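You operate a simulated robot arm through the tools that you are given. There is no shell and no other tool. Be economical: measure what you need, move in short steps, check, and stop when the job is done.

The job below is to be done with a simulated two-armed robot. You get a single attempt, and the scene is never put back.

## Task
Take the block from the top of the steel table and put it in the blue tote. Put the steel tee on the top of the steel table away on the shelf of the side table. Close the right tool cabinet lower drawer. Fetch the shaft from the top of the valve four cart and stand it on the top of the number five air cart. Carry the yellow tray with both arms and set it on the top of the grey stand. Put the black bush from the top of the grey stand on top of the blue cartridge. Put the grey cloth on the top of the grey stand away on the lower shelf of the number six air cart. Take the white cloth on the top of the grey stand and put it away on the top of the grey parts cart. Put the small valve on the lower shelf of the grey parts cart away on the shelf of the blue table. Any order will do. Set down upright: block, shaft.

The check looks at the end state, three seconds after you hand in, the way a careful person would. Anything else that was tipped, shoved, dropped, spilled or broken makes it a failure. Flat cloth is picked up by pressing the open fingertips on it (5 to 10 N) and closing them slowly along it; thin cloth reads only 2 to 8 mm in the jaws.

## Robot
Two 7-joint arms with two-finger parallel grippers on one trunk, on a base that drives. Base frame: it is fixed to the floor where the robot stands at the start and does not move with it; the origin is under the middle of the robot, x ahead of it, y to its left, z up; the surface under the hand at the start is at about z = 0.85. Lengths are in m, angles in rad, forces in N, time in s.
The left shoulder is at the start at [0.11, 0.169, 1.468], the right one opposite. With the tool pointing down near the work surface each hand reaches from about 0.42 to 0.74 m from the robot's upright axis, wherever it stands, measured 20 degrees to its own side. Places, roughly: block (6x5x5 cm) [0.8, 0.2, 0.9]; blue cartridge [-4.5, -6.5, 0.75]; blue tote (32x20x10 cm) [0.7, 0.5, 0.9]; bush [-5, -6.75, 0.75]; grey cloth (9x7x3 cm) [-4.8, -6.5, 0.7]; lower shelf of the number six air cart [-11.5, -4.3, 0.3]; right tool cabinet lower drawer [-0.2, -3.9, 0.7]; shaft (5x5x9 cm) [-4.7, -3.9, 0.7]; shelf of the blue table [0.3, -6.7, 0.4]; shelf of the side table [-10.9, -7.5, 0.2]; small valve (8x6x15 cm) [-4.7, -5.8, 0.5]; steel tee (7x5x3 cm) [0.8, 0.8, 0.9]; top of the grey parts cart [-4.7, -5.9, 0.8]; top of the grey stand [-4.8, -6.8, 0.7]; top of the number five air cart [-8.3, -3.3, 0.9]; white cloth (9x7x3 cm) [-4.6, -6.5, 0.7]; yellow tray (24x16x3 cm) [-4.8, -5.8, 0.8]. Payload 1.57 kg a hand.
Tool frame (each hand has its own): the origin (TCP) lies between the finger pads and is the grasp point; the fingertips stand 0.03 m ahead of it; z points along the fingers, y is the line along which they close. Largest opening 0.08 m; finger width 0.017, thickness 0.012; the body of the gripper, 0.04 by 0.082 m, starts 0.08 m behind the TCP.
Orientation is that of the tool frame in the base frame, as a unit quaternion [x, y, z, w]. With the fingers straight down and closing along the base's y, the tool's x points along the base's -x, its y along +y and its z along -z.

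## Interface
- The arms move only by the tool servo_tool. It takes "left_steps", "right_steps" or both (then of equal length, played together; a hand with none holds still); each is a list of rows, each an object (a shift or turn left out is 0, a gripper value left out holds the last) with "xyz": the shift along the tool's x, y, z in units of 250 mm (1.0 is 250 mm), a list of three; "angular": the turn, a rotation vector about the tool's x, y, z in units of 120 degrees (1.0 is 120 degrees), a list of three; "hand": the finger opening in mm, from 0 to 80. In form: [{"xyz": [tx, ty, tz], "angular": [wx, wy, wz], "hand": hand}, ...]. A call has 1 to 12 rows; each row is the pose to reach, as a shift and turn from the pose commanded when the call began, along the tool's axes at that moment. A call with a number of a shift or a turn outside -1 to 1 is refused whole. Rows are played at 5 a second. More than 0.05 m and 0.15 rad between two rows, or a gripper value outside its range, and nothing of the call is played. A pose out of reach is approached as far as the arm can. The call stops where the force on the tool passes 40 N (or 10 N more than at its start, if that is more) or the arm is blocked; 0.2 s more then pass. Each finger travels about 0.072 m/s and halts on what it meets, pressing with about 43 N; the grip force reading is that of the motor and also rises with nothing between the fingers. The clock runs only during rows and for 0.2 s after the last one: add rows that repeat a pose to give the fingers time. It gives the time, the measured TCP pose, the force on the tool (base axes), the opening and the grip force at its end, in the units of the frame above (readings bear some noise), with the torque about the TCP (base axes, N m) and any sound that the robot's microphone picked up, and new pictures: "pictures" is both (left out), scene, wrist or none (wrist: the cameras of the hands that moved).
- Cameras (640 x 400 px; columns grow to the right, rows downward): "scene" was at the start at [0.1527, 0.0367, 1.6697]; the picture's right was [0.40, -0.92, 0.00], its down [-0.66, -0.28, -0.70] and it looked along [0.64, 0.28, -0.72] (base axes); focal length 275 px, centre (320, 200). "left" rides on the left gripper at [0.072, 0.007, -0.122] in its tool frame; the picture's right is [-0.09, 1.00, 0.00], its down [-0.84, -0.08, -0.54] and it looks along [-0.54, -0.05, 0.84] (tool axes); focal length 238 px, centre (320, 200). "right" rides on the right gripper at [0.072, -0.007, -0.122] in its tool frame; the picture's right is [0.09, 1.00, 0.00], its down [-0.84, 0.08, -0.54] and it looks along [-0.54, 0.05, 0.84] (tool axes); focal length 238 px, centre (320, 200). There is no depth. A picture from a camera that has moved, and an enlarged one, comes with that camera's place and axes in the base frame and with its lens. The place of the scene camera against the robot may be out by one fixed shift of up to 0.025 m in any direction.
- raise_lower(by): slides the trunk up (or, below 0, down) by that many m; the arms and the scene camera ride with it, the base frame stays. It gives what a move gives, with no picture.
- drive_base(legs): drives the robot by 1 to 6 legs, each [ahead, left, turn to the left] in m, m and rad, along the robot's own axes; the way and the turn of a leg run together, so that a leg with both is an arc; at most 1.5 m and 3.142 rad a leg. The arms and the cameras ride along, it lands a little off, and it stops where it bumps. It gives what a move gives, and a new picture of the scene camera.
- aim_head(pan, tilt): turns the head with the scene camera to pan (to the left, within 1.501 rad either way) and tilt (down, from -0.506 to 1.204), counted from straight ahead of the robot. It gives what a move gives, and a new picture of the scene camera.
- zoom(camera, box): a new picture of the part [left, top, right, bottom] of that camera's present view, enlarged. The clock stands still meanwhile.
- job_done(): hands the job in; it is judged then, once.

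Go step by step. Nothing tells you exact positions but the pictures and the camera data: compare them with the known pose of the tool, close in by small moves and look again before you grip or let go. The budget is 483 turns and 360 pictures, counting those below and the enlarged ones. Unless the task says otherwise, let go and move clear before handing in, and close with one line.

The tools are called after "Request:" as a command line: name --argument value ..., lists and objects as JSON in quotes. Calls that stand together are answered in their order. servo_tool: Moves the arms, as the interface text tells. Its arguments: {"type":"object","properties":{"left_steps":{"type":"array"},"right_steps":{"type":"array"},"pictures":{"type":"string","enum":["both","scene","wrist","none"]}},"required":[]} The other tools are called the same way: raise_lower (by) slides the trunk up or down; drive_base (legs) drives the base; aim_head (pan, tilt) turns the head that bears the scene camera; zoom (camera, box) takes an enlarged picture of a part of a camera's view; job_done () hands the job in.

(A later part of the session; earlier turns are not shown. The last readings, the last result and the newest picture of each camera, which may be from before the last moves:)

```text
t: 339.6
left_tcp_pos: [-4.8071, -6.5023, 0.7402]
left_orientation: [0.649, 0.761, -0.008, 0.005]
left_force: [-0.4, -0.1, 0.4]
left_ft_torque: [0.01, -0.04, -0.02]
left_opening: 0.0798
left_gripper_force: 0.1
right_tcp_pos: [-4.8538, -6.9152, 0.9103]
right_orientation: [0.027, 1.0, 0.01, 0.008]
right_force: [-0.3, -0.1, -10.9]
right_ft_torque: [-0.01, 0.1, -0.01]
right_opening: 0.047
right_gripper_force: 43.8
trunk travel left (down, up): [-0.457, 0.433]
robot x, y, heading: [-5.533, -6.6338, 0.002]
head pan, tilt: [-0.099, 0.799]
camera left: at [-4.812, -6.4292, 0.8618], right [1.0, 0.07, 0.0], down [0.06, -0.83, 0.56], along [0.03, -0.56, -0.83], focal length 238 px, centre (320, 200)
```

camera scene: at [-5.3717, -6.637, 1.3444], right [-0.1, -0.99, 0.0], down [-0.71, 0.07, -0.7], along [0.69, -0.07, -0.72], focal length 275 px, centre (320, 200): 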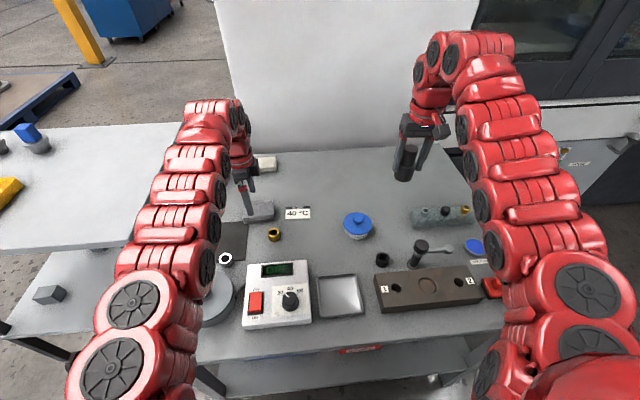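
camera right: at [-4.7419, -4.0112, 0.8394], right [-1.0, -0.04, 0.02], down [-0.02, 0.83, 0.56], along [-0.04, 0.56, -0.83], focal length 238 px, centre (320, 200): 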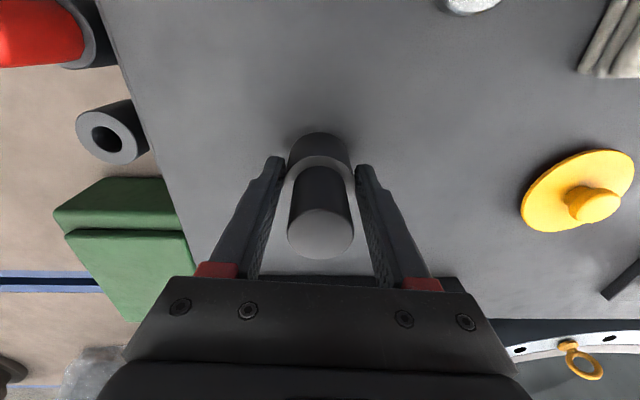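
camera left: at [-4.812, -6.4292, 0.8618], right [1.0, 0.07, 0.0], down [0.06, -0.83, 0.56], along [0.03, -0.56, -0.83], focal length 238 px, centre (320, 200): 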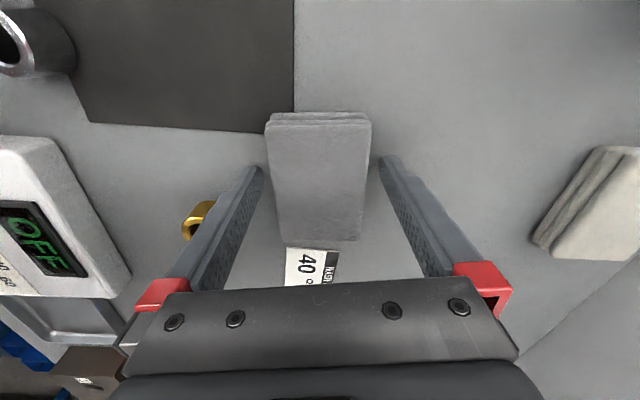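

Request:
servo_tool --left_steps '[{"xyz": [0, 0, 0.01]}, {"xyz": [0, 0, 0.02]}, {"xyz": [0, 0, 0.03]}, {"xyz": [0, 0, 0.03], "hand": 65}, {"xyz": [0, 0, 0.03], "hand": 55}, {"xyz": [0, 0, 0.03], "hand": 45}, {"xyz": [0, 0, 0.03], "hand": 35}, {"xyz": [0, 0, 0.03], "hand": 30}, {"xyz": [0, 0, 0.03], "hand": 30}]' --pictures "wrist"

```text
t: 341.6
left_tcp_pos: [-4.8078, -6.5042, 0.7345]
left_orientation: [0.649, 0.761, -0.008, 0.004]
left_force: [-0.2, -0.2, -0.6]
left_ft_torque: [0.0, -0.01, -0.05]
left_opening: 0.0648
left_gripper_force: 43.3
right_tcp_pos: [-4.8545, -6.915, 0.9102]
right_orientation: [0.027, 1.0, 0.009, 0.007]
right_force: [0.0, -0.3, -9.8]
right_ft_torque: [-0.02, 0.09, 0.0]
right_opening: 0.047
right_gripper_force: 43.0
trunk travel left (down, up): [-0.457, 0.433]
robot x, y, heading: [-5.5339, -6.6349, 0.002]
head pan, tilt: [-0.099, 0.799]
camera left: at [-4.8121, -6.4294, 0.8545], right [1.0, 0.07, 0.0], down [0.06, -0.83, 0.56], along [0.03, -0.56, -0.83], focal length 238 px, centre (320, 200)
```

left: 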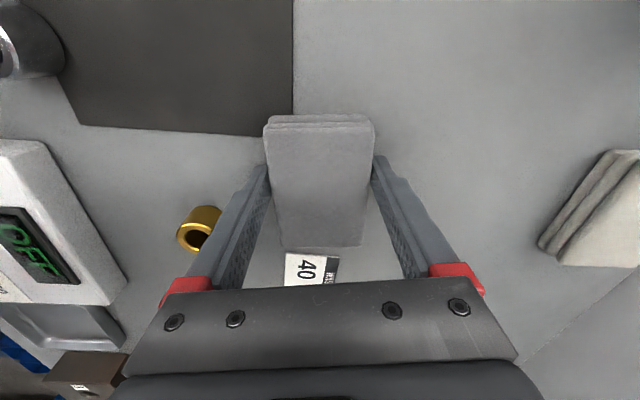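

Firm grip at 65 mm. Lift with the trunk.

Request:
raise_lower --by 0.25

Request:
zoom --camera "left" --box '[0, 0, 640, 400]'

```text
t: 344.2
left_tcp_pos: [-4.807, -6.5036, 0.9844]
left_orientation: [0.649, 0.76, -0.009, 0.004]
left_force: [0.8, -0.2, -0.1]
left_ft_torque: [-0.02, 0.01, 0.02]
left_opening: 0.0642
left_gripper_force: 42.7
right_tcp_pos: [-4.8536, -6.9152, 1.1597]
right_orientation: [0.028, 1.0, 0.009, 0.007]
right_force: [-0.2, 0.0, -9.1]
right_ft_torque: [0.03, 0.08, 0.0]
right_opening: 0.0472
right_gripper_force: 43.3
trunk travel left (down, up): [-0.707, 0.183]
robot x, y, heading: [-5.5295, -6.6357, -0.001]
head pan, tilt: [-0.099, 0.799]
```

```text
1.00 times, centred on (320, 200) of left (not enlarged: the box is as wide or as high as the picture)
camera zoom: at [-4.8117, -6.4295, 1.1042], right [1.0, 0.07, -0.01], down [0.06, -0.83, 0.56], along [0.03, -0.56, -0.83], focal length 238 px, centre (320, 200)
```

zoom: 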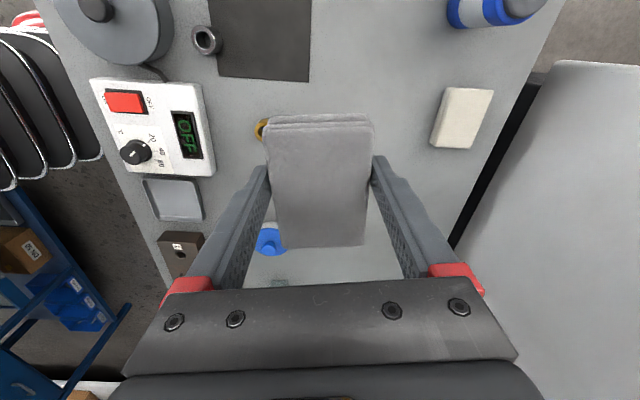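

Grey cloth is held. Now carry both items west: back off, go north, reverse along the corridor and turn to face number five cart.

Request:
raise_lower --by 0.15

Request:
drive_base --legs '[[-0.5, 0, 0], [0, 1.45, 0], [-1.45, 0.1, 0], [-0.9, 0, 0], [0, 0, 1.571]]'

Request:
aim_head --pan 0.0 --tilt 0.55

```text
t: 345.9
left_tcp_pos: [-4.8082, -6.5029, 1.1341]
left_orientation: [0.648, 0.761, -0.008, 0.004]
left_force: [-0.1, 0.3, -0.3]
left_ft_torque: [0.01, -0.01, 0.0]
left_opening: 0.0642
left_gripper_force: 42.8
right_tcp_pos: [-4.8539, -6.9145, 1.3108]
right_orientation: [0.027, 1.0, 0.009, 0.007]
right_force: [-0.8, 0.2, -9.4]
right_ft_torque: [-0.02, 0.09, -0.02]
right_opening: 0.0472
right_gripper_force: 42.7
trunk travel left (down, up): [-0.857, 0.033]
robot x, y, heading: [-5.5348, -6.6308, -0.002]
head pan, tilt: [-0.099, 0.799]
```

```text
t: 370.6
left_tcp_pos: [-8.5324, -4.3734, 1.1342]
left_orientation: [-0.092, 0.996, -0.002, 0.009]
left_force: [0.7, 0.5, -0.1]
left_ft_torque: [0.0, -0.03, 0.0]
left_opening: 0.0639
left_gripper_force: 42.7
right_tcp_pos: [-8.1204, -4.4117, 1.3102]
right_orientation: [-0.697, 0.717, 0.012, -0.003]
right_force: [-0.4, -0.2, -9.3]
right_ft_torque: [-0.07, 0.0, 0.03]
right_opening: 0.0471
right_gripper_force: 42.5
trunk travel left (down, up): [-0.857, 0.033]
robot x, y, heading: [-8.386, -5.0951, 1.602]
head pan, tilt: [-0.099, 0.799]
camera scene: at [-8.3821, -4.9294, 1.7444], right [1.0, -0.08, 0.0], down [-0.05, -0.72, -0.7], along [0.05, 0.69, -0.72], focal length 275 px, centre (320, 200)
```

scene: 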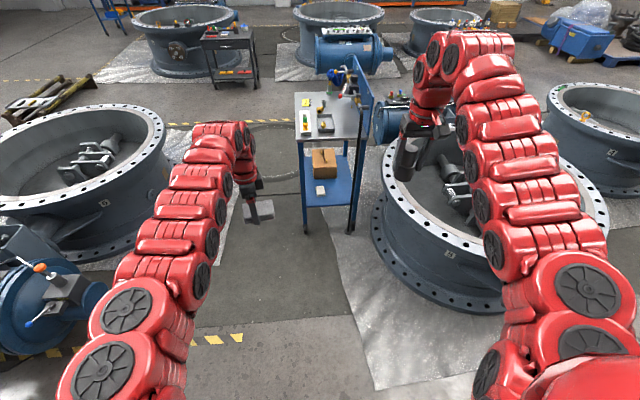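

```text
t: 371.4
left_tcp_pos: [-8.5327, -4.3749, 1.1345]
left_orientation: [-0.092, 0.996, -0.002, 0.009]
left_force: [-0.5, -0.9, -0.3]
left_ft_torque: [-0.01, 0.0, 0.02]
left_opening: 0.0634
left_gripper_force: 42.9
right_tcp_pos: [-8.1219, -4.4107, 1.3096]
right_orientation: [-0.696, 0.717, 0.012, -0.001]
right_force: [0.2, 0.1, -9.6]
right_ft_torque: [-0.08, -0.02, 0.0]
right_opening: 0.0471
right_gripper_force: 43.4
trunk travel left (down, up): [-0.857, 0.033]
robot x, y, heading: [-8.3851, -5.094, 1.598]
head pan, tilt: [0.0, 0.55]
camera scene: at [-8.3908, -4.9201, 1.7657], right [1.0, 0.02, 0.0], down [0.01, -0.52, -0.85], along [-0.02, 0.85, -0.52], focal length 275 px, centre (320, 200)
```

scene: 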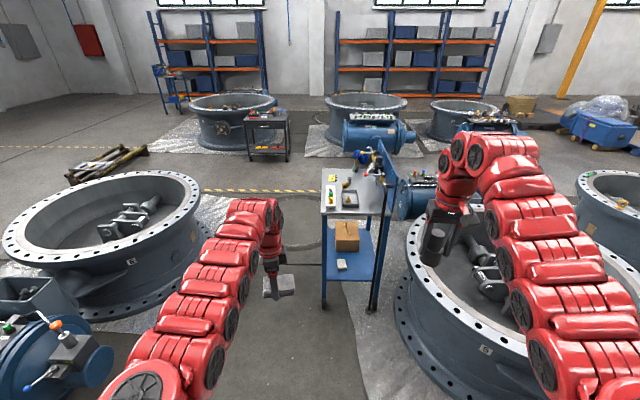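

Request:
zoom --camera "scene" --box '[290, 140, 418, 220]'

```text
5.00 times, centred on (354, 180) of scene
camera zoom: at [-8.3908, -4.9201, 1.7657], right [1.0, 0.02, 0.0], down [0.01, -0.52, -0.85], along [-0.02, 0.85, -0.52], focal length 1375 px, centre (150, 300)
```

zoom: 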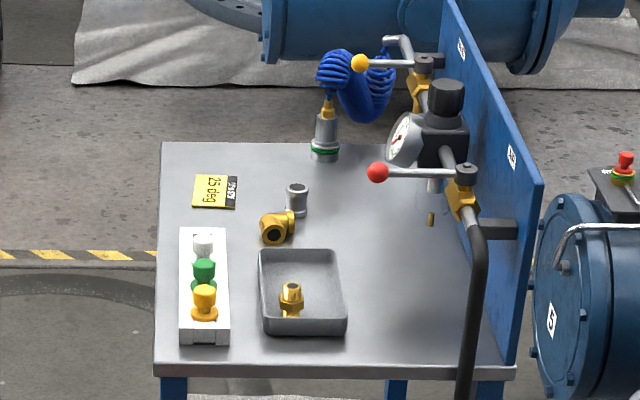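

Number five's top: free spot on the right front, around (-8.10, -3.47), between the grey tray and the hose. Drive up.

Request:
drive_base --legs '[[0, 0, -0.028], [0.9, 0, 0]]'

Request:
aim_head --pan -0.25 --tilt 0.85

Request:
zoom --camera "right" --box '[0, 0, 640, 400]'

```text
t: 376.5
left_tcp_pos: [-8.5121, -3.4696, 1.1343]
left_orientation: [-0.08, 0.997, -0.002, 0.009]
left_force: [1.5, -0.1, -0.7]
left_ft_torque: [0.0, -0.03, -0.03]
left_opening: 0.0638
left_gripper_force: 43.2
right_tcp_pos: [-8.101, -3.5162, 1.311]
right_orientation: [-0.687, 0.726, 0.013, -0.001]
right_force: [-0.8, -0.4, -9.3]
right_ft_torque: [-0.11, 0.0, 0.03]
right_opening: 0.0469
right_gripper_force: 43.4
trunk travel left (down, up): [-0.857, 0.033]
robot x, y, heading: [-8.3831, -4.1985, 1.568]
head pan, tilt: [0.0, 0.55]
camera scene: at [-8.3843, -4.0198, 1.7659], right [1.0, 0.0, 0.0], down [0.0, -0.52, -0.85], along [0.0, 0.85, -0.52], focal length 275 px, centre (320, 200)
```

scene: 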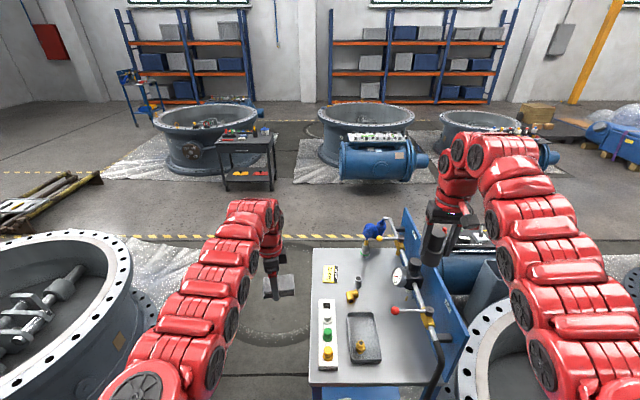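

```text
t: 377.3
left_tcp_pos: [-8.513, -3.4687, 1.1341]
left_orientation: [-0.08, 0.997, -0.003, 0.008]
left_force: [-0.8, -0.4, -0.5]
left_ft_torque: [0.02, -0.03, 0.01]
left_opening: 0.0635
left_gripper_force: 42.7
right_tcp_pos: [-8.102, -3.517, 1.3112]
right_orientation: [-0.688, 0.726, 0.012, -0.002]
right_force: [0.3, 1.0, -9.5]
right_ft_torque: [-0.07, 0.02, -0.02]
right_opening: 0.0469
right_gripper_force: 42.7
trunk travel left (down, up): [-0.857, 0.033]
robot x, y, heading: [-8.3796, -4.1938, 1.569]
head pan, tilt: [-0.25, 0.85]
camera scene: at [-8.365, -4.0325, 1.7404], right [0.97, -0.25, 0.0], down [-0.19, -0.73, -0.66], along [0.16, 0.64, -0.75], focal length 275 px, centre (320, 200)
```

scene: 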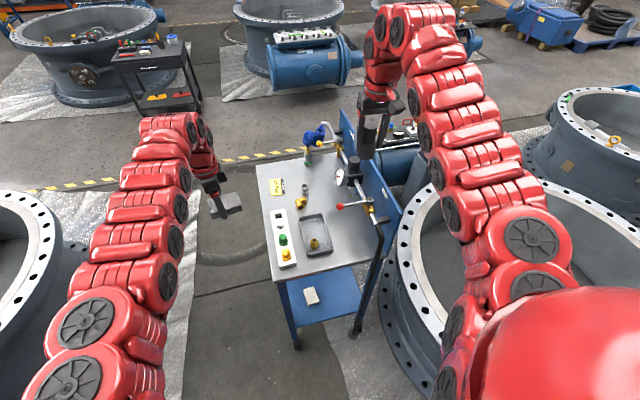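

```text
1.00 times, centred on (320, 200) of right (not enlarged: the box is as wide or as high as the picture)
camera zoom: at [-8.0965, -3.5904, 1.4325], right [-1.0, -0.04, 0.02], down [-0.02, 0.83, 0.56], along [-0.04, 0.55, -0.83], focal length 238 px, centre (320, 200)
```

zoom: 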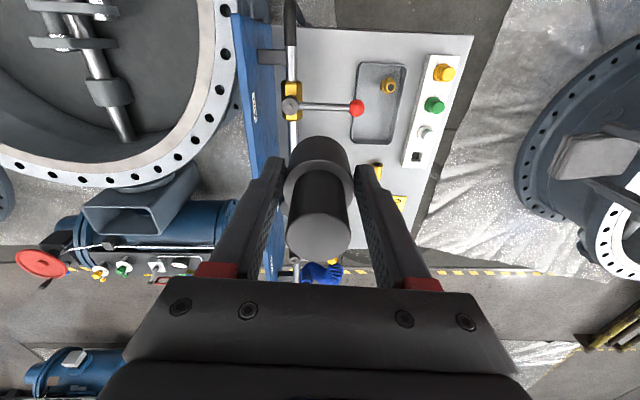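

The free area right-front has a lever at (-8.16…-8.05, -3.513, z≈1.08) and a gauge at (-8.10, -3.29). I'll place the shaft between them at about (-8.125, -3.415), with the hand yawed 90° so its camera side faces away from the lever.

Request:
servo_tool --right_steps '[{"angular": [0, 0, 0.07]}, {"angular": [0, 0, 0.14]}, {"angular": [0, 0, 0.21]}, {"angular": [0, 0, 0.28]}, {"angular": [0, 0, 0.35]}, {"angular": [0, 0, 0.42]}, {"angular": [0, 0, 0.49]}, {"angular": [0, 0, 0.56]}, {"angular": [0, 0, 0.63]}, {"angular": [0, 0, 0.7]}, {"angular": [0, 0, 0.75]}, {"angular": [0, 0, 0.75]}]' --pictures "both"

```text
t: 379.9
left_tcp_pos: [-8.5131, -3.4695, 1.1347]
left_orientation: [-0.08, 0.997, -0.003, 0.009]
left_force: [0.2, 0.7, -1.2]
left_ft_torque: [0.02, -0.03, 0.0]
left_opening: 0.0638
left_gripper_force: 43.3
right_tcp_pos: [-8.1026, -3.5165, 1.311]
right_orientation: [0.028, 1.0, 0.007, -0.01]
right_force: [-0.4, -0.5, -9.1]
right_ft_torque: [0.0, 0.07, -0.04]
right_opening: 0.0473
right_gripper_force: 42.2
trunk travel left (down, up): [-0.857, 0.033]
robot x, y, heading: [-8.3822, -4.1914, 1.57]
head pan, tilt: [-0.25, 0.85]
camera scene: at [-8.3649, -4.0331, 1.7404], right [0.97, -0.25, 0.0], down [-0.19, -0.73, -0.66], along [0.16, 0.64, -0.75], focal length 275 px, centre (320, 200)
camera right: at [-8.1714, -3.5213, 1.4354], right [-0.04, 1.0, 0.02], down [0.85, 0.02, 0.53], along [0.53, 0.03, -0.85], focal length 238 px, centre (320, 200)
```

scene: 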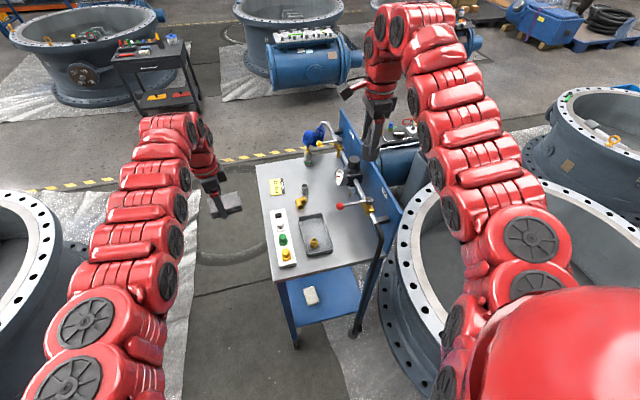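
right: 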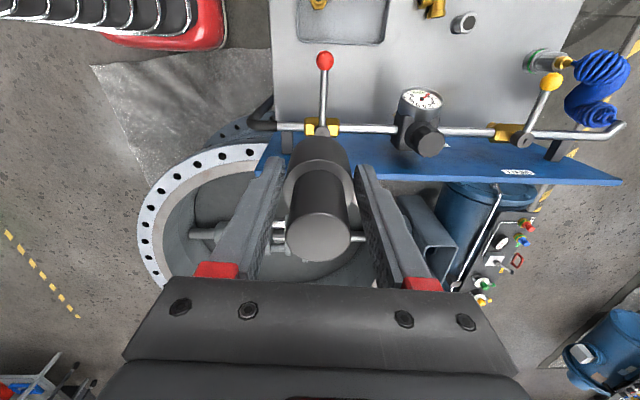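

Now I see the gap between the red lever (y ≈ -3.51) and the gauge (y ≈ -3.385) clearly. I'll centre on (-8.15, -3.446) by driving, then fine-tune.

Request:
drive_base --legs '[[0.071, 0.047, 0]]'

Request:
raise_lower --by -0.1

Request:
zoom --camera "right" --box '[0, 0, 640, 400]'

```text
t: 381.0
left_tcp_pos: [-8.5567, -3.402, 1.1356]
left_orientation: [-0.078, 0.997, -0.001, 0.008]
left_force: [0.2, -0.2, 0.1]
left_ft_torque: [-0.02, 0.01, -0.01]
left_opening: 0.0638
left_gripper_force: 43.4
right_tcp_pos: [-8.1444, -3.4491, 1.3132]
right_orientation: [0.028, 1.0, 0.009, -0.01]
right_force: [-0.3, 0.0, -9.7]
right_ft_torque: [0.01, 0.11, 0.01]
right_opening: 0.0471
right_gripper_force: 43.5
trunk travel left (down, up): [-0.857, 0.033]
robot x, y, heading: [-8.4305, -4.1274, 1.566]
head pan, tilt: [-0.25, 0.85]
camera scene: at [-8.4084, -3.9674, 1.7409], right [0.97, -0.25, 0.0], down [-0.19, -0.73, -0.66], along [0.16, 0.64, -0.75], focal length 275 px, centre (320, 200)
```

scene: 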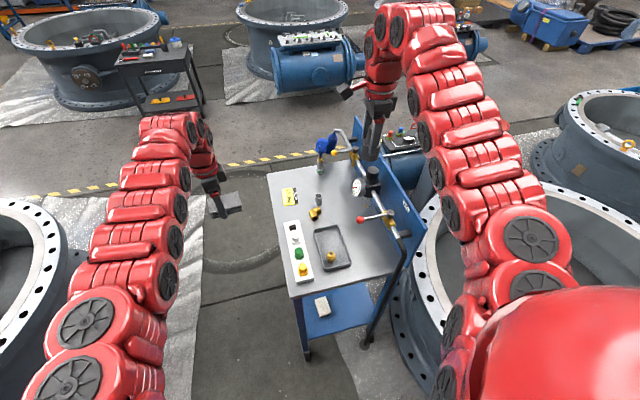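

```text
t: 382.3
left_tcp_pos: [-8.5574, -3.3989, 1.0343]
left_orientation: [-0.078, 0.997, -0.003, 0.009]
left_force: [-0.1, -0.5, -0.5]
left_ft_torque: [0.02, 0.01, 0.0]
left_opening: 0.0638
left_gripper_force: 43.3
right_tcp_pos: [-8.1478, -3.4466, 1.2107]
right_orientation: [0.028, 1.0, 0.007, -0.009]
right_force: [0.8, -0.1, -10.4]
right_ft_torque: [-0.01, 0.09, 0.0]
right_opening: 0.0469
right_gripper_force: 42.8
trunk travel left (down, up): [-0.757, 0.133]
robot x, y, heading: [-8.4316, -4.1248, 1.573]
head pan, tilt: [-0.25, 0.85]
```

```text
1.00 times, centred on (320, 200) of right (not enlarged: the box is as wide or as high as the picture)
camera zoom: at [-8.2169, -3.4512, 1.3353], right [-0.04, 1.0, 0.02], down [0.85, 0.02, 0.53], along [0.53, 0.03, -0.85], focal length 238 px, centre (320, 200)
```

zoom: 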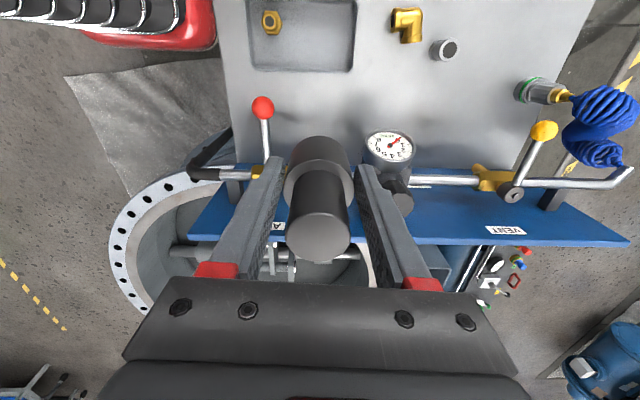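

Centred between lever and gauge. Lower 0.2 m more and look.

Request:
raise_lower --by -0.2

Request:
zoom --camera "right" --box '[0, 0, 640, 400]'

Request:
zoom --camera "scene" --box '[240, 60, 560, 260]'

```text
t: 384.5
left_tcp_pos: [-8.5573, -3.3996, 0.8338]
left_orientation: [-0.079, 0.997, -0.003, 0.009]
left_force: [0.3, -0.1, -0.5]
left_ft_torque: [0.0, -0.02, -0.01]
left_opening: 0.0639
left_gripper_force: 42.8
right_tcp_pos: [-8.1469, -3.4466, 1.0109]
right_orientation: [0.029, 1.0, 0.007, -0.01]
right_force: [-0.4, 0.2, -9.8]
right_ft_torque: [0.06, 0.11, 0.01]
right_opening: 0.0469
right_gripper_force: 43.1
trunk travel left (down, up): [-0.557, 0.333]
robot x, y, heading: [-8.4289, -4.1238, 1.572]
head pan, tilt: [-0.25, 0.85]
```

```text
1.00 times, centred on (320, 200) of right (not enlarged: the box is as wide or as high as the picture)
camera zoom: at [-8.2166, -3.4521, 1.1357], right [-0.04, 1.0, 0.02], down [0.85, 0.02, 0.53], along [0.53, 0.03, -0.85], focal length 238 px, centre (320, 200)
```

zoom: 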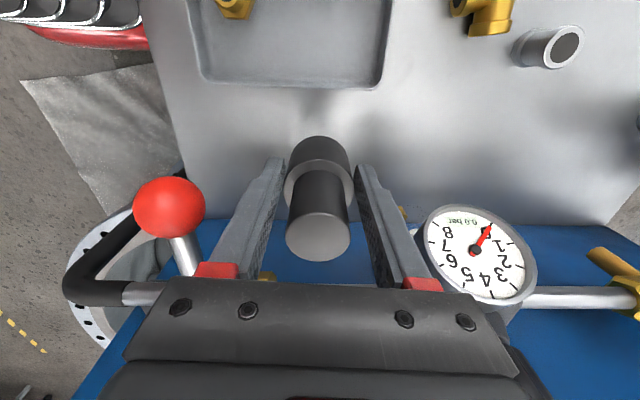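

```text
2.00 times, centred on (400, 160) of scene
camera zoom: at [-8.4111, -3.9636, 1.4405], right [0.97, -0.25, 0.0], down [-0.19, -0.73, -0.66], along [0.16, 0.64, -0.75], focal length 550 px, centre (160, 280)
```

zoom: 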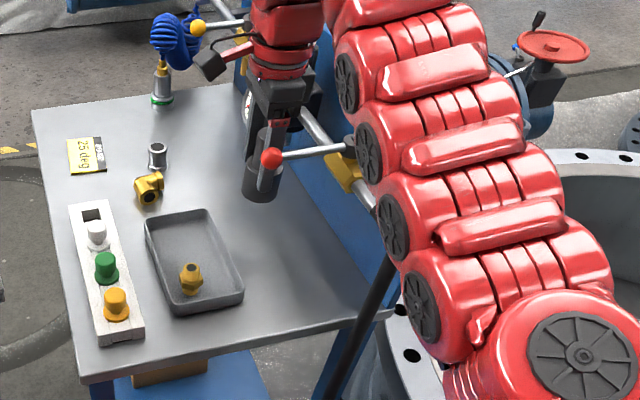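

The palm is close to the red ball; I'll shift 15 mm east and 4 mm north, then descend with force sensing.

Request:
servo_tool --right_steps '[{"xyz": [-0.03, 0.008, 0]}, {"xyz": [-0.06, 0.016, 0]}, {"xyz": [-0.06, 0.016, 0.06]}, {"xyz": [-0.06, 0.016, 0.12]}, {"xyz": [-0.06, 0.016, 0.16]}, {"xyz": [-0.06, 0.016, 0.16]}]' --pictures "wrist"

Request:
zoom --camera "scene" --box '[240, 60, 560, 260]'

```text
t: 385.9
left_tcp_pos: [-8.5578, -3.4002, 0.8343]
left_orientation: [-0.078, 0.997, -0.003, 0.01]
left_force: [-0.6, 0.6, -0.1]
left_ft_torque: [0.02, 0.0, -0.04]
left_opening: 0.0637
left_gripper_force: 43.1
right_tcp_pos: [-8.1315, -3.443, 0.9714]
right_orientation: [0.028, 1.0, 0.008, -0.009]
right_force: [0.3, 0.0, -8.4]
right_ft_torque: [0.04, 0.1, 0.01]
right_opening: 0.0474
right_gripper_force: 42.6
trunk travel left (down, up): [-0.557, 0.333]
robot x, y, heading: [-8.4315, -4.1256, 1.572]
head pan, tilt: [-0.25, 0.85]
camera right: at [-8.2017, -3.4485, 1.0955], right [-0.04, 1.0, 0.02], down [0.85, 0.02, 0.53], along [0.53, 0.03, -0.85], focal length 238 px, centre (320, 200)
```

right: 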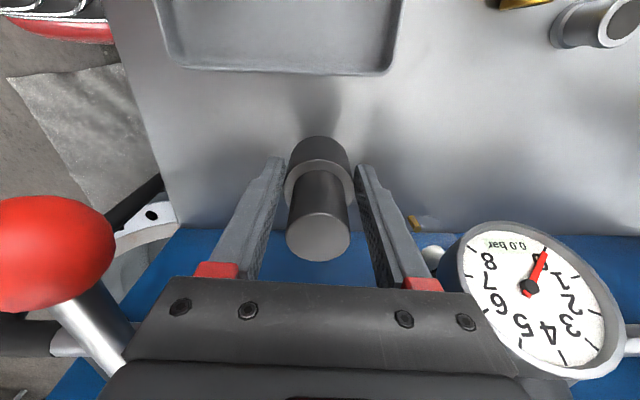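

```text
2.00 times, centred on (400, 160) of scene
camera zoom: at [-8.4112, -3.9635, 1.4404], right [0.97, -0.25, 0.0], down [-0.19, -0.73, -0.66], along [0.16, 0.64, -0.75], focal length 550 px, centre (160, 280)
```

zoom: 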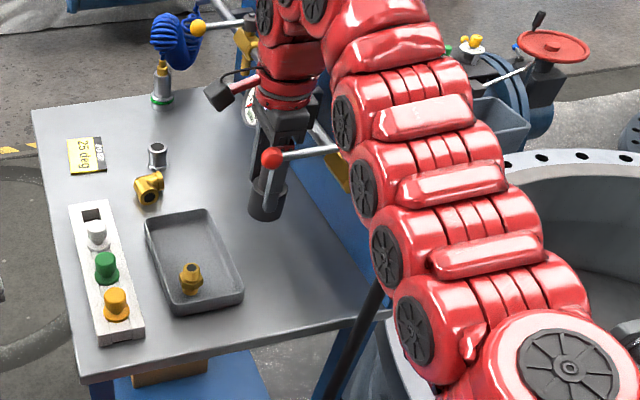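

Request:
servo_tool --right_steps '[{"xyz": [0, 0, 0.04]}, {"xyz": [0, 0, 0.07]}, {"xyz": [0, 0, 0.1]}, {"xyz": [0, 0, 0.112]}, {"xyz": [0, 0, 0.112]}]' --pictures "wrist"

```text
t: 387.1
left_tcp_pos: [-8.5576, -3.4005, 0.8335]
left_orientation: [-0.079, 0.997, -0.003, 0.009]
left_force: [0.2, -0.5, -0.4]
left_ft_torque: [-0.07, -0.05, -0.01]
left_opening: 0.0638
left_gripper_force: 42.5
right_tcp_pos: [-8.1333, -3.4425, 0.9427]
right_orientation: [0.028, 1.0, 0.007, -0.01]
right_force: [-0.2, 0.4, -9.3]
right_ft_torque: [0.0, 0.08, 0.0]
right_opening: 0.0471
right_gripper_force: 43.6
trunk travel left (down, up): [-0.557, 0.333]
robot x, y, heading: [-8.4319, -4.1284, 1.568]
head pan, tilt: [-0.25, 0.85]
camera right: at [-8.2026, -3.4479, 1.0672], right [-0.04, 1.0, 0.02], down [0.85, 0.02, 0.53], along [0.53, 0.03, -0.85], focal length 238 px, centre (320, 200)
```

right: 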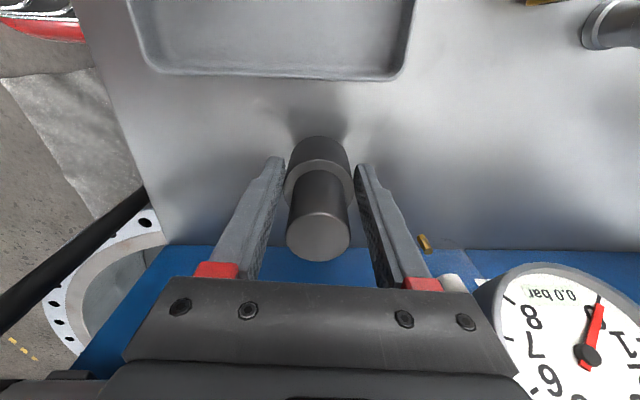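

Request:
servo_tool --right_steps '[{"xyz": [0, 0, 0.008]}, {"xyz": [0, 0, 0.016]}, {"xyz": [0, 0, 0.024]}, {"xyz": [0, 0, 0.032]}, {"xyz": [0, 0, 0.032]}]' --pictures "none"

```text
t: 388.3
left_tcp_pos: [-8.5575, -3.4004, 0.8343]
left_orientation: [-0.078, 0.997, -0.003, 0.008]
left_force: [-1.0, 0.1, -0.6]
left_ft_torque: [0.02, -0.02, -0.01]
left_opening: 0.0638
left_gripper_force: 42.6
right_tcp_pos: [-8.1335, -3.4432, 0.9339]
right_orientation: [0.028, 1.0, 0.007, -0.01]
right_force: [0.8, -0.1, -9.6]
right_ft_torque: [-0.02, 0.08, 0.0]
right_opening: 0.0471
right_gripper_force: 43.4
trunk travel left (down, up): [-0.557, 0.333]
robot x, y, heading: [-8.4282, -4.1238, 1.569]
head pan, tilt: [-0.25, 0.85]
```

Request:
servo_tool --right_steps '[{"xyz": [0, 0, 0.008]}, {"xyz": [0, 0, 0.016]}, {"xyz": [0, 0, 0.024]}, {"xyz": [0, 0, 0.032]}, {"xyz": [0, 0, 0.04]}, {"xyz": [0, 0, 0.04]}]' --pictures "wrist"

```text
t: 389.7
left_tcp_pos: [-8.5575, -3.3991, 0.8336]
left_orientation: [-0.078, 0.997, -0.003, 0.009]
left_force: [-0.5, 1.1, -0.6]
left_ft_torque: [-0.01, -0.07, 0.02]
left_opening: 0.0638
left_gripper_force: 43.1
right_tcp_pos: [-8.134, -3.4421, 0.9253]
right_orientation: [0.028, 1.0, 0.007, -0.009]
right_force: [0.6, 0.1, -10.1]
right_ft_torque: [0.03, 0.13, -0.04]
right_opening: 0.047
right_gripper_force: 43.1
trunk travel left (down, up): [-0.557, 0.333]
robot x, y, heading: [-8.4304, -4.1237, 1.572]
head pan, tilt: [-0.25, 0.85]
camera right: at [-8.2031, -3.4474, 1.0493], right [-0.04, 1.0, 0.02], down [0.85, 0.02, 0.53], along [0.53, 0.03, -0.85], focal length 238 px, centre (320, 200)
```

right: 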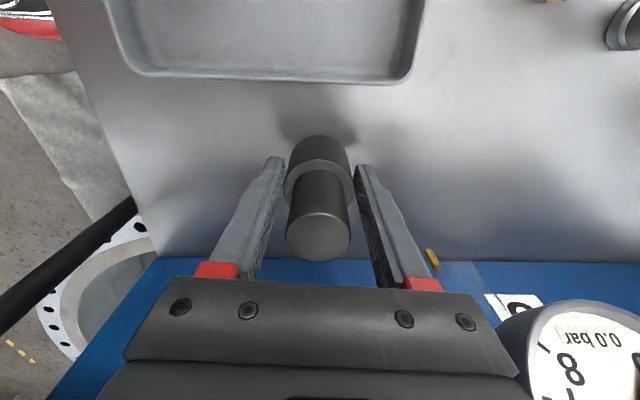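

Request:
servo_tool --right_steps '[{"xyz": [0, 0, 0.008]}, {"xyz": [0, 0, 0.016]}, {"xyz": [0, 0, 0.024]}, {"xyz": [0, 0, 0.032]}, {"xyz": [0, 0, 0.04]}, {"xyz": [0, 0, 0.048]}, {"xyz": [0, 0, 0.056]}, {"xyz": [0, 0, 0.056]}]' --pictures "wrist"

```text
t: 391.5
left_tcp_pos: [-8.5594, -3.4013, 0.8344]
left_orientation: [-0.078, 0.997, -0.001, 0.01]
left_force: [-0.6, -0.5, -0.5]
left_ft_torque: [0.03, 0.02, 0.01]
left_opening: 0.0636
left_gripper_force: 42.5
right_tcp_pos: [-8.1352, -3.4446, 0.9089]
right_orientation: [0.027, 1.0, 0.005, -0.011]
right_force: [-2.1, -3.1, 2.4]
right_ft_torque: [-0.43, 0.12, -0.07]
right_opening: 0.0471
right_gripper_force: 35.9
trunk travel left (down, up): [-0.557, 0.333]
robot x, y, heading: [-8.4299, -4.1234, 1.573]
head pan, tilt: [-0.25, 0.85]
camera right: at [-8.2048, -3.4495, 1.0346], right [-0.04, 1.0, 0.01], down [0.85, 0.03, 0.53], along [0.52, 0.03, -0.85], focal length 238 px, centre (320, 200)
```

right: 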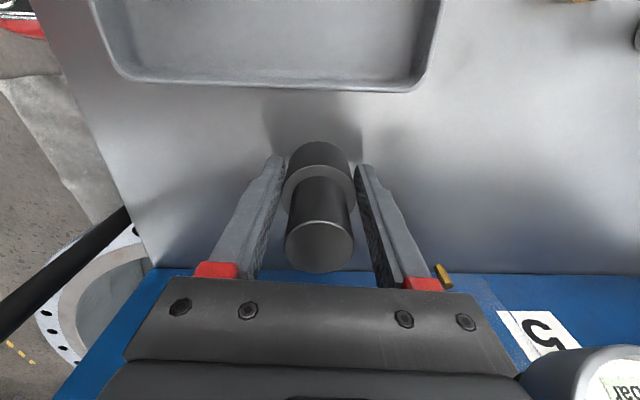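

Touched down (~12 N on the surface). Open gently and check.

Request:
servo_tool --right_steps '[{"xyz": [0, 0, -0.004], "hand": 48}, {"xyz": [0, 0, -0.004], "hand": 50}, {"xyz": [0, 0, -0.004], "hand": 54}, {"xyz": [0, 0, -0.004], "hand": 60}, {"xyz": [0, 0, -0.004], "hand": 62}, {"xyz": [0, 0, -0.004], "hand": 62}]' --pictures "wrist"

```text
t: 392.9
left_tcp_pos: [-8.5583, -3.4002, 0.8355]
left_orientation: [-0.079, 0.997, -0.002, 0.009]
left_force: [-1.2, -0.3, 0.5]
left_ft_torque: [0.0, 0.02, -0.01]
left_opening: 0.0636
left_gripper_force: 42.7
right_tcp_pos: [-8.1335, -3.4429, 0.9119]
right_orientation: [0.028, 1.0, 0.008, -0.009]
right_force: [-0.1, -0.4, 0.2]
right_ft_torque: [-0.02, -0.01, -0.01]
right_opening: 0.0618
right_gripper_force: 0.1
trunk travel left (down, up): [-0.557, 0.333]
robot x, y, heading: [-8.4309, -4.1253, 1.571]
head pan, tilt: [-0.25, 0.85]
camera right: at [-8.2034, -3.4479, 1.0373], right [-0.04, 1.0, 0.02], down [0.85, 0.02, 0.53], along [0.53, 0.03, -0.85], focal length 238 px, centre (320, 200)
```

right: 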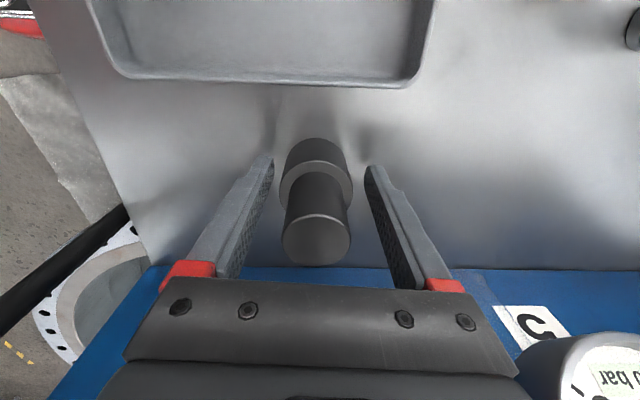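

Standing free. Raise straight up using the trunk.

Request:
raise_lower --by 0.33

Request:
zoom --camera "right" --box '[0, 0, 640, 400]'

```text
t: 396.1
left_tcp_pos: [-8.5588, -3.4002, 1.1638]
left_orientation: [-0.079, 0.997, -0.002, 0.009]
left_force: [0.4, -0.2, 0.2]
left_ft_torque: [0.0, 0.03, -0.01]
left_opening: 0.0637
left_gripper_force: 43.0
right_tcp_pos: [-8.1332, -3.4433, 1.2427]
right_orientation: [0.028, 1.0, 0.008, -0.009]
right_force: [0.7, 0.6, 0.4]
right_ft_torque: [-0.01, -0.01, -0.02]
right_opening: 0.0619
right_gripper_force: 0.1
trunk travel left (down, up): [-0.887, 0.003]
robot x, y, heading: [-8.4287, -4.1276, 1.57]
head pan, tilt: [-0.25, 0.85]
```

```text
1.00 times, centred on (320, 200) of right (not enlarged: the box is as wide or as high as the picture)
camera zoom: at [-8.2034, -3.4477, 1.3672], right [-0.04, 1.0, 0.02], down [0.85, 0.02, 0.53], along [0.53, 0.03, -0.85], focal length 238 px, centre (320, 200)
```

zoom: 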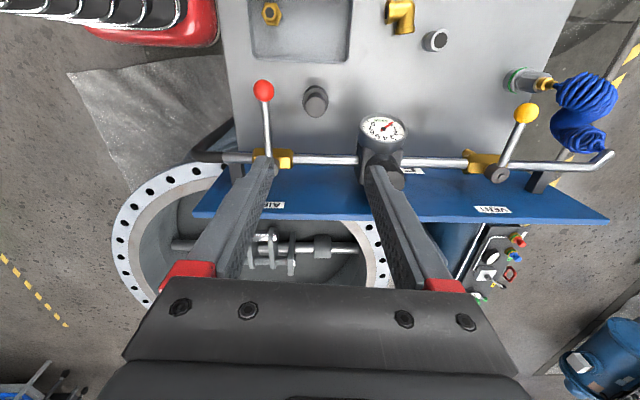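

The shaft stands on number five. Now take the grey cloth to cart six: back off and move west, approaching cart six from the south.

Request:
drive_base --legs '[[-1.1, 0, 0], [0, 1.45, 0], [0, 1.4, 0]]'

Request:
aim_head --pan 0.1 --tilt 0.55

```text
t: 415.2
left_tcp_pos: [-11.4154, -4.4617, 1.1645]
left_orientation: [-0.076, 0.997, -0.002, 0.009]
left_force: [0.0, 0.3, 0.2]
left_ft_torque: [0.0, 0.01, 0.02]
left_opening: 0.0635
left_gripper_force: 43.4
right_tcp_pos: [-10.991, -4.5058, 1.2419]
right_orientation: [0.031, 0.999, 0.008, -0.008]
right_force: [-0.4, -0.9, 0.2]
right_ft_torque: [0.01, -0.02, 0.01]
right_opening: 0.062
right_gripper_force: 0.0
trunk travel left (down, up): [-0.887, 0.003]
robot x, y, heading: [-11.2945, -5.185, 1.559]
head pan, tilt: [-0.25, 0.85]
camera scene: at [-11.2733, -5.0264, 1.7706], right [0.97, -0.26, 0.0], down [-0.19, -0.73, -0.66], along [0.17, 0.64, -0.75], focal length 275 px, centre (320, 200)
```

scene: 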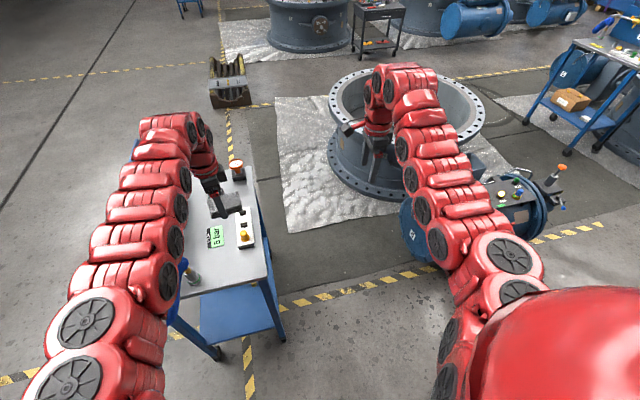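

```text
t: 416.0
left_tcp_pos: [-11.4146, -4.4606, 1.1643]
left_orientation: [-0.075, 0.997, -0.001, 0.009]
left_force: [-0.6, -0.3, 1.1]
left_ft_torque: [0.01, 0.01, 0.02]
left_opening: 0.0638
left_gripper_force: 43.3
right_tcp_pos: [-10.9927, -4.507, 1.2428]
right_orientation: [0.031, 0.999, 0.009, -0.01]
right_force: [0.1, -0.9, 0.2]
right_ft_torque: [0.01, 0.01, -0.01]
right_opening: 0.062
right_gripper_force: 0.0
trunk travel left (down, up): [-0.887, 0.003]
robot x, y, heading: [-11.2967, -5.1872, 1.561]
head pan, tilt: [0.099, 0.55]
camera scene: at [-11.3019, -5.0126, 1.7959], right [1.0, 0.09, 0.0], down [0.05, -0.52, -0.85], along [-0.08, 0.85, -0.52], focal length 275 px, centre (320, 200)
```

scene: 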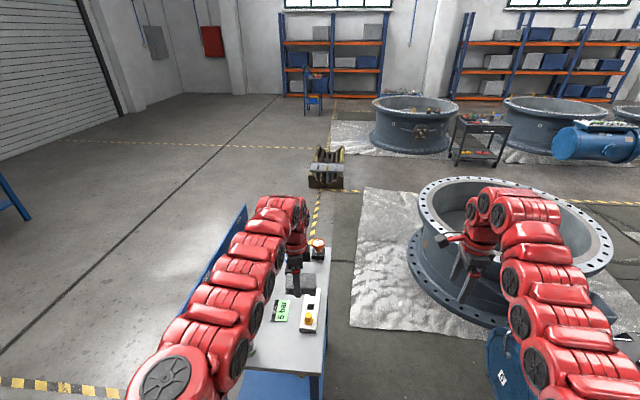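

Back off 0.4 m, then restore lateral closing on the left hand and look at the lower shelf.

Request:
drive_base --legs '[[-0.42, 0.08, 0]]'

Request:
servo_tool --left_steps '[{"angular": [0, 0, -0.07]}, {"angular": [0, 0, -0.14]}, {"angular": [0, 0, -0.21]}, {"angular": [0, 0, -0.28]}, {"angular": [0, 0, -0.35]}, {"angular": [0, 0, -0.42]}, {"angular": [0, 0, -0.49]}, {"angular": [0, 0, -0.56]}, {"angular": [0, 0, -0.63]}, {"angular": [0, 0, -0.68]}, {"angular": [0, 0, -0.68]}]' --pictures "none"

Request:
servo_tool --left_steps '[{"angular": [0, -0.06, 0]}, {"angular": [0, -0.12, 0]}, {"angular": [0, -0.18, 0]}, {"angular": [0, -0.23, 0]}, {"angular": [0, -0.23, 0]}]' --pictures "both"

```text
t: 418.6
left_tcp_pos: [-11.4987, -4.8754, 1.1633]
left_orientation: [-0.075, 0.997, -0.003, 0.008]
left_force: [0.0, 0.5, -0.6]
left_ft_torque: [-0.04, 0.02, 0.05]
left_opening: 0.0637
left_gripper_force: 43.0
right_tcp_pos: [-11.0754, -4.9211, 1.2412]
right_orientation: [0.033, 0.999, 0.007, -0.01]
right_force: [-0.1, 0.5, 0.0]
right_ft_torque: [0.01, 0.0, -0.03]
right_opening: 0.0618
right_gripper_force: 0.2
trunk travel left (down, up): [-0.887, 0.003]
robot x, y, heading: [-11.3784, -5.6034, 1.561]
head pan, tilt: [0.099, 0.55]
camera scene: at [-11.3858, -5.427, 1.7958], right [1.0, 0.09, 0.0], down [0.05, -0.52, -0.85], along [-0.08, 0.85, -0.52], focal length 275 px, centre (320, 200)
```

scene: 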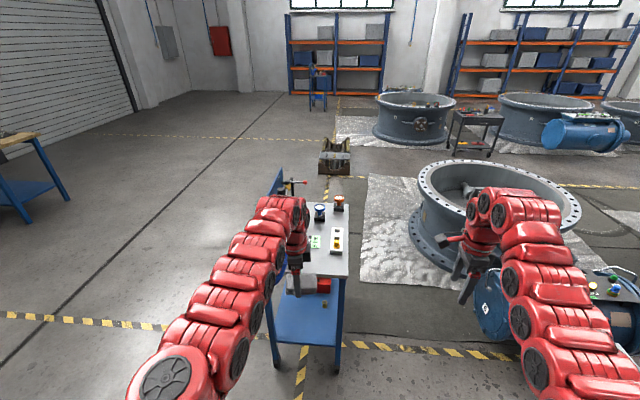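

```text
t: 421.0
left_tcp_pos: [-11.4982, -4.8767, 1.1647]
left_orientation: [0.708, -0.706, 0.008, -0.006]
left_force: [-0.6, 0.4, 0.2]
left_ft_torque: [0.02, 0.0, 0.0]
left_opening: 0.0638
left_gripper_force: 43.1
right_tcp_pos: [-11.0756, -4.9229, 1.2429]
right_orientation: [0.031, 0.999, 0.008, -0.009]
right_force: [0.8, -1.0, 0.0]
right_ft_torque: [0.0, 0.01, 0.0]
right_opening: 0.0622
right_gripper_force: 0.1
trunk travel left (down, up): [-0.887, 0.003]
robot x, y, heading: [-11.3772, -5.6037, 1.562]
head pan, tilt: [0.099, 0.55]
```

```text
t: 422.2
left_tcp_pos: [-11.4997, -4.8772, 1.1654]
left_orientation: [0.689, -0.684, -0.162, -0.174]
left_force: [-0.1, 0.7, -0.6]
left_ft_torque: [-0.03, 0.03, 0.01]
left_opening: 0.0637
left_gripper_force: 43.0
right_tcp_pos: [-11.0766, -4.9229, 1.2433]
right_orientation: [0.031, 0.999, 0.008, -0.01]
right_force: [-0.5, -0.1, 0.3]
right_ft_torque: [0.0, 0.0, 0.01]
right_opening: 0.0621
right_gripper_force: 0.0
trunk travel left (down, up): [-0.887, 0.003]
robot x, y, heading: [-11.3757, -5.6038, 1.559]
head pan, tilt: [0.099, 0.55]
camera scene: at [-11.3862, -5.4287, 1.796], right [1.0, 0.09, 0.0], down [0.05, -0.52, -0.85], along [-0.08, 0.85, -0.52], focal length 275 px, centre (320, 200)
camera left: at [-11.5078, -4.9973, 1.2397], right [-1.0, 0.08, 0.02], down [0.06, 0.49, 0.87], along [0.06, 0.87, -0.5], focal length 238 px, centre (320, 200)
```

scene: 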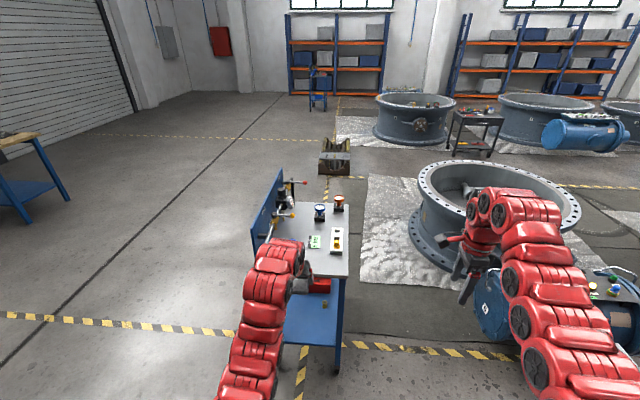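
left: 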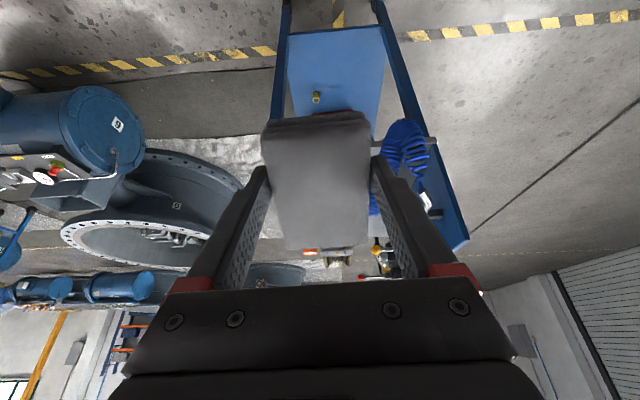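

The lower shelf is visible: free front part about y -4.56…-4.33, x -11.35…-11.75. Lower the trunk.

Request:
raise_lower --by -0.4

Request:
raise_lower --by -0.3

Request:
aim_head --pan 0.1 --tilt 0.45

Request:
zoom --camera "left" --box '[0, 0, 640, 400]'

```text
t: 426.1
left_tcp_pos: [-11.4993, -4.8788, 0.7655]
left_orientation: [0.689, -0.685, -0.161, -0.174]
left_force: [0.2, 0.3, -0.3]
left_ft_torque: [-0.03, 0.01, -0.01]
left_opening: 0.0634
left_gripper_force: 42.8
right_tcp_pos: [-11.0759, -4.923, 0.8422]
right_orientation: [0.031, 0.999, 0.008, -0.01]
right_force: [-0.3, 0.4, -0.4]
right_ft_torque: [0.0, -0.01, 0.03]
right_opening: 0.0623
right_gripper_force: 0.0
trunk travel left (down, up): [-0.487, 0.403]
robot x, y, heading: [-11.3785, -5.6046, 1.559]
head pan, tilt: [0.099, 0.55]
```

```text
t: 429.1
left_tcp_pos: [-11.4995, -4.8778, 0.4653]
left_orientation: [0.69, -0.684, -0.161, -0.174]
left_force: [0.2, -0.5, -0.2]
left_ft_torque: [-0.01, 0.01, 0.04]
left_opening: 0.0637
left_gripper_force: 43.1
right_tcp_pos: [-11.0763, -4.9227, 0.5429]
right_orientation: [0.032, 0.999, 0.008, -0.008]
right_force: [-0.4, -0.3, -0.1]
right_ft_torque: [0.0, 0.02, 0.0]
right_opening: 0.0619
right_gripper_force: 0.0
trunk travel left (down, up): [-0.187, 0.703]
robot x, y, heading: [-11.3768, -5.6052, 1.562]
head pan, tilt: [0.099, 0.55]
```

```text
t: 429.7
left_tcp_pos: [-11.4986, -4.8761, 0.4653]
left_orientation: [0.689, -0.684, -0.162, -0.174]
left_force: [0.2, -0.6, -0.3]
left_ft_torque: [-0.03, -0.01, 0.0]
left_opening: 0.0637
left_gripper_force: 43.0
right_tcp_pos: [-11.0756, -4.9229, 0.543]
right_orientation: [0.031, 0.999, 0.008, -0.01]
right_force: [0.6, -0.2, 0.4]
right_ft_torque: [-0.02, -0.02, -0.01]
right_opening: 0.0619
right_gripper_force: 0.0
trunk travel left (down, up): [-0.187, 0.703]
robot x, y, heading: [-11.3742, -5.606, 1.562]
head pan, tilt: [0.099, 0.45]
camera scene: at [-11.3863, -5.4268, 1.105], right [1.0, 0.09, 0.0], down [0.04, -0.43, -0.9], along [-0.08, 0.9, -0.44], focal length 275 px, centre (320, 200)
```

scene: 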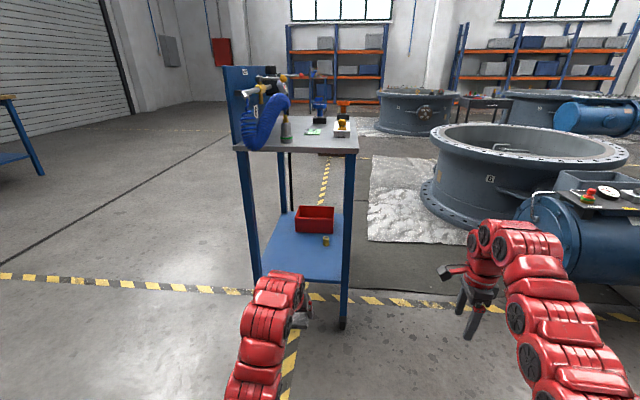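

```text
1.00 times, centred on (320, 200) of left (not enlarged: the box is as wide or as high as the picture)
camera zoom: at [-11.5079, -4.9974, 0.5396], right [-1.0, 0.08, 0.02], down [0.06, 0.49, 0.87], along [0.06, 0.87, -0.5], focal length 238 px, centre (320, 200)
```

zoom: 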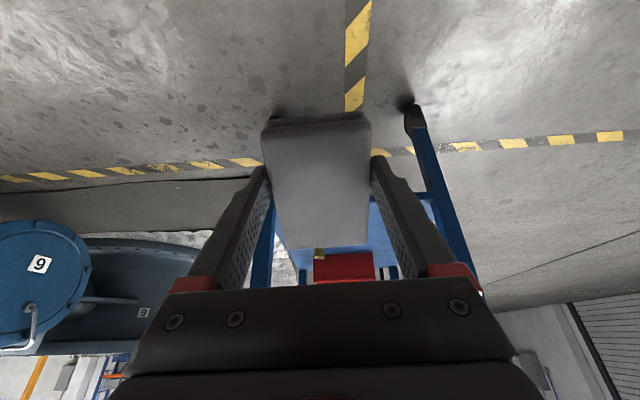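

Request:
drive_base --legs '[[0.41, 0.02, 0]]'

Request:
zoom --camera "left" --box '[0, 0, 640, 400]'

```text
t: 432.3
left_tcp_pos: [-11.5161, -4.4682, 0.4634]
left_orientation: [0.689, -0.685, -0.161, -0.173]
left_force: [0.6, -0.1, 0.1]
left_ft_torque: [-0.01, 0.01, -0.01]
left_opening: 0.0635
left_gripper_force: 42.7
right_tcp_pos: [-11.0934, -4.5134, 0.5424]
right_orientation: [0.032, 0.999, 0.008, -0.01]
right_force: [0.7, 0.5, 0.0]
right_ft_torque: [-0.01, 0.02, 0.04]
right_opening: 0.0619
right_gripper_force: 0.0
trunk travel left (down, up): [-0.187, 0.703]
robot x, y, heading: [-11.3916, -5.1955, 1.561]
head pan, tilt: [0.099, 0.45]
camera scene: at [-11.4027, -5.0171, 1.105], right [1.0, 0.09, 0.0], down [0.04, -0.43, -0.9], along [-0.08, 0.9, -0.44], focal length 275 px, centre (320, 200)
```

scene: 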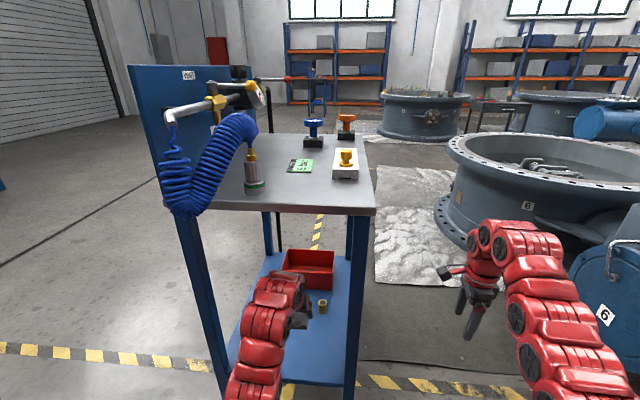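

```text
1.00 times, centred on (320, 200) of left (not enlarged: the box is as wide or as high as the picture)
camera zoom: at [-11.5244, -4.5879, 0.5394], right [-1.0, 0.08, 0.02], down [0.06, 0.49, 0.87], along [0.06, 0.87, -0.5], focal length 238 px, centre (320, 200)
```

zoom: 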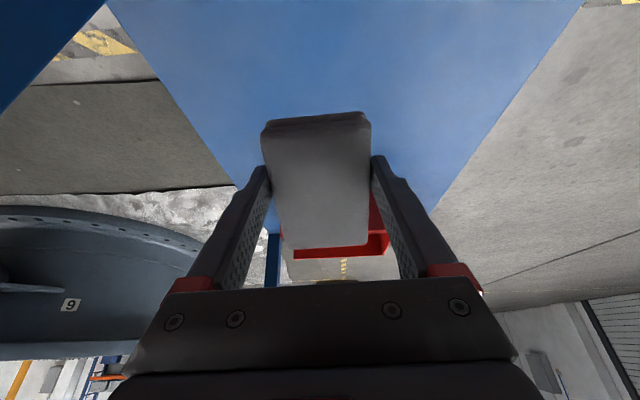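

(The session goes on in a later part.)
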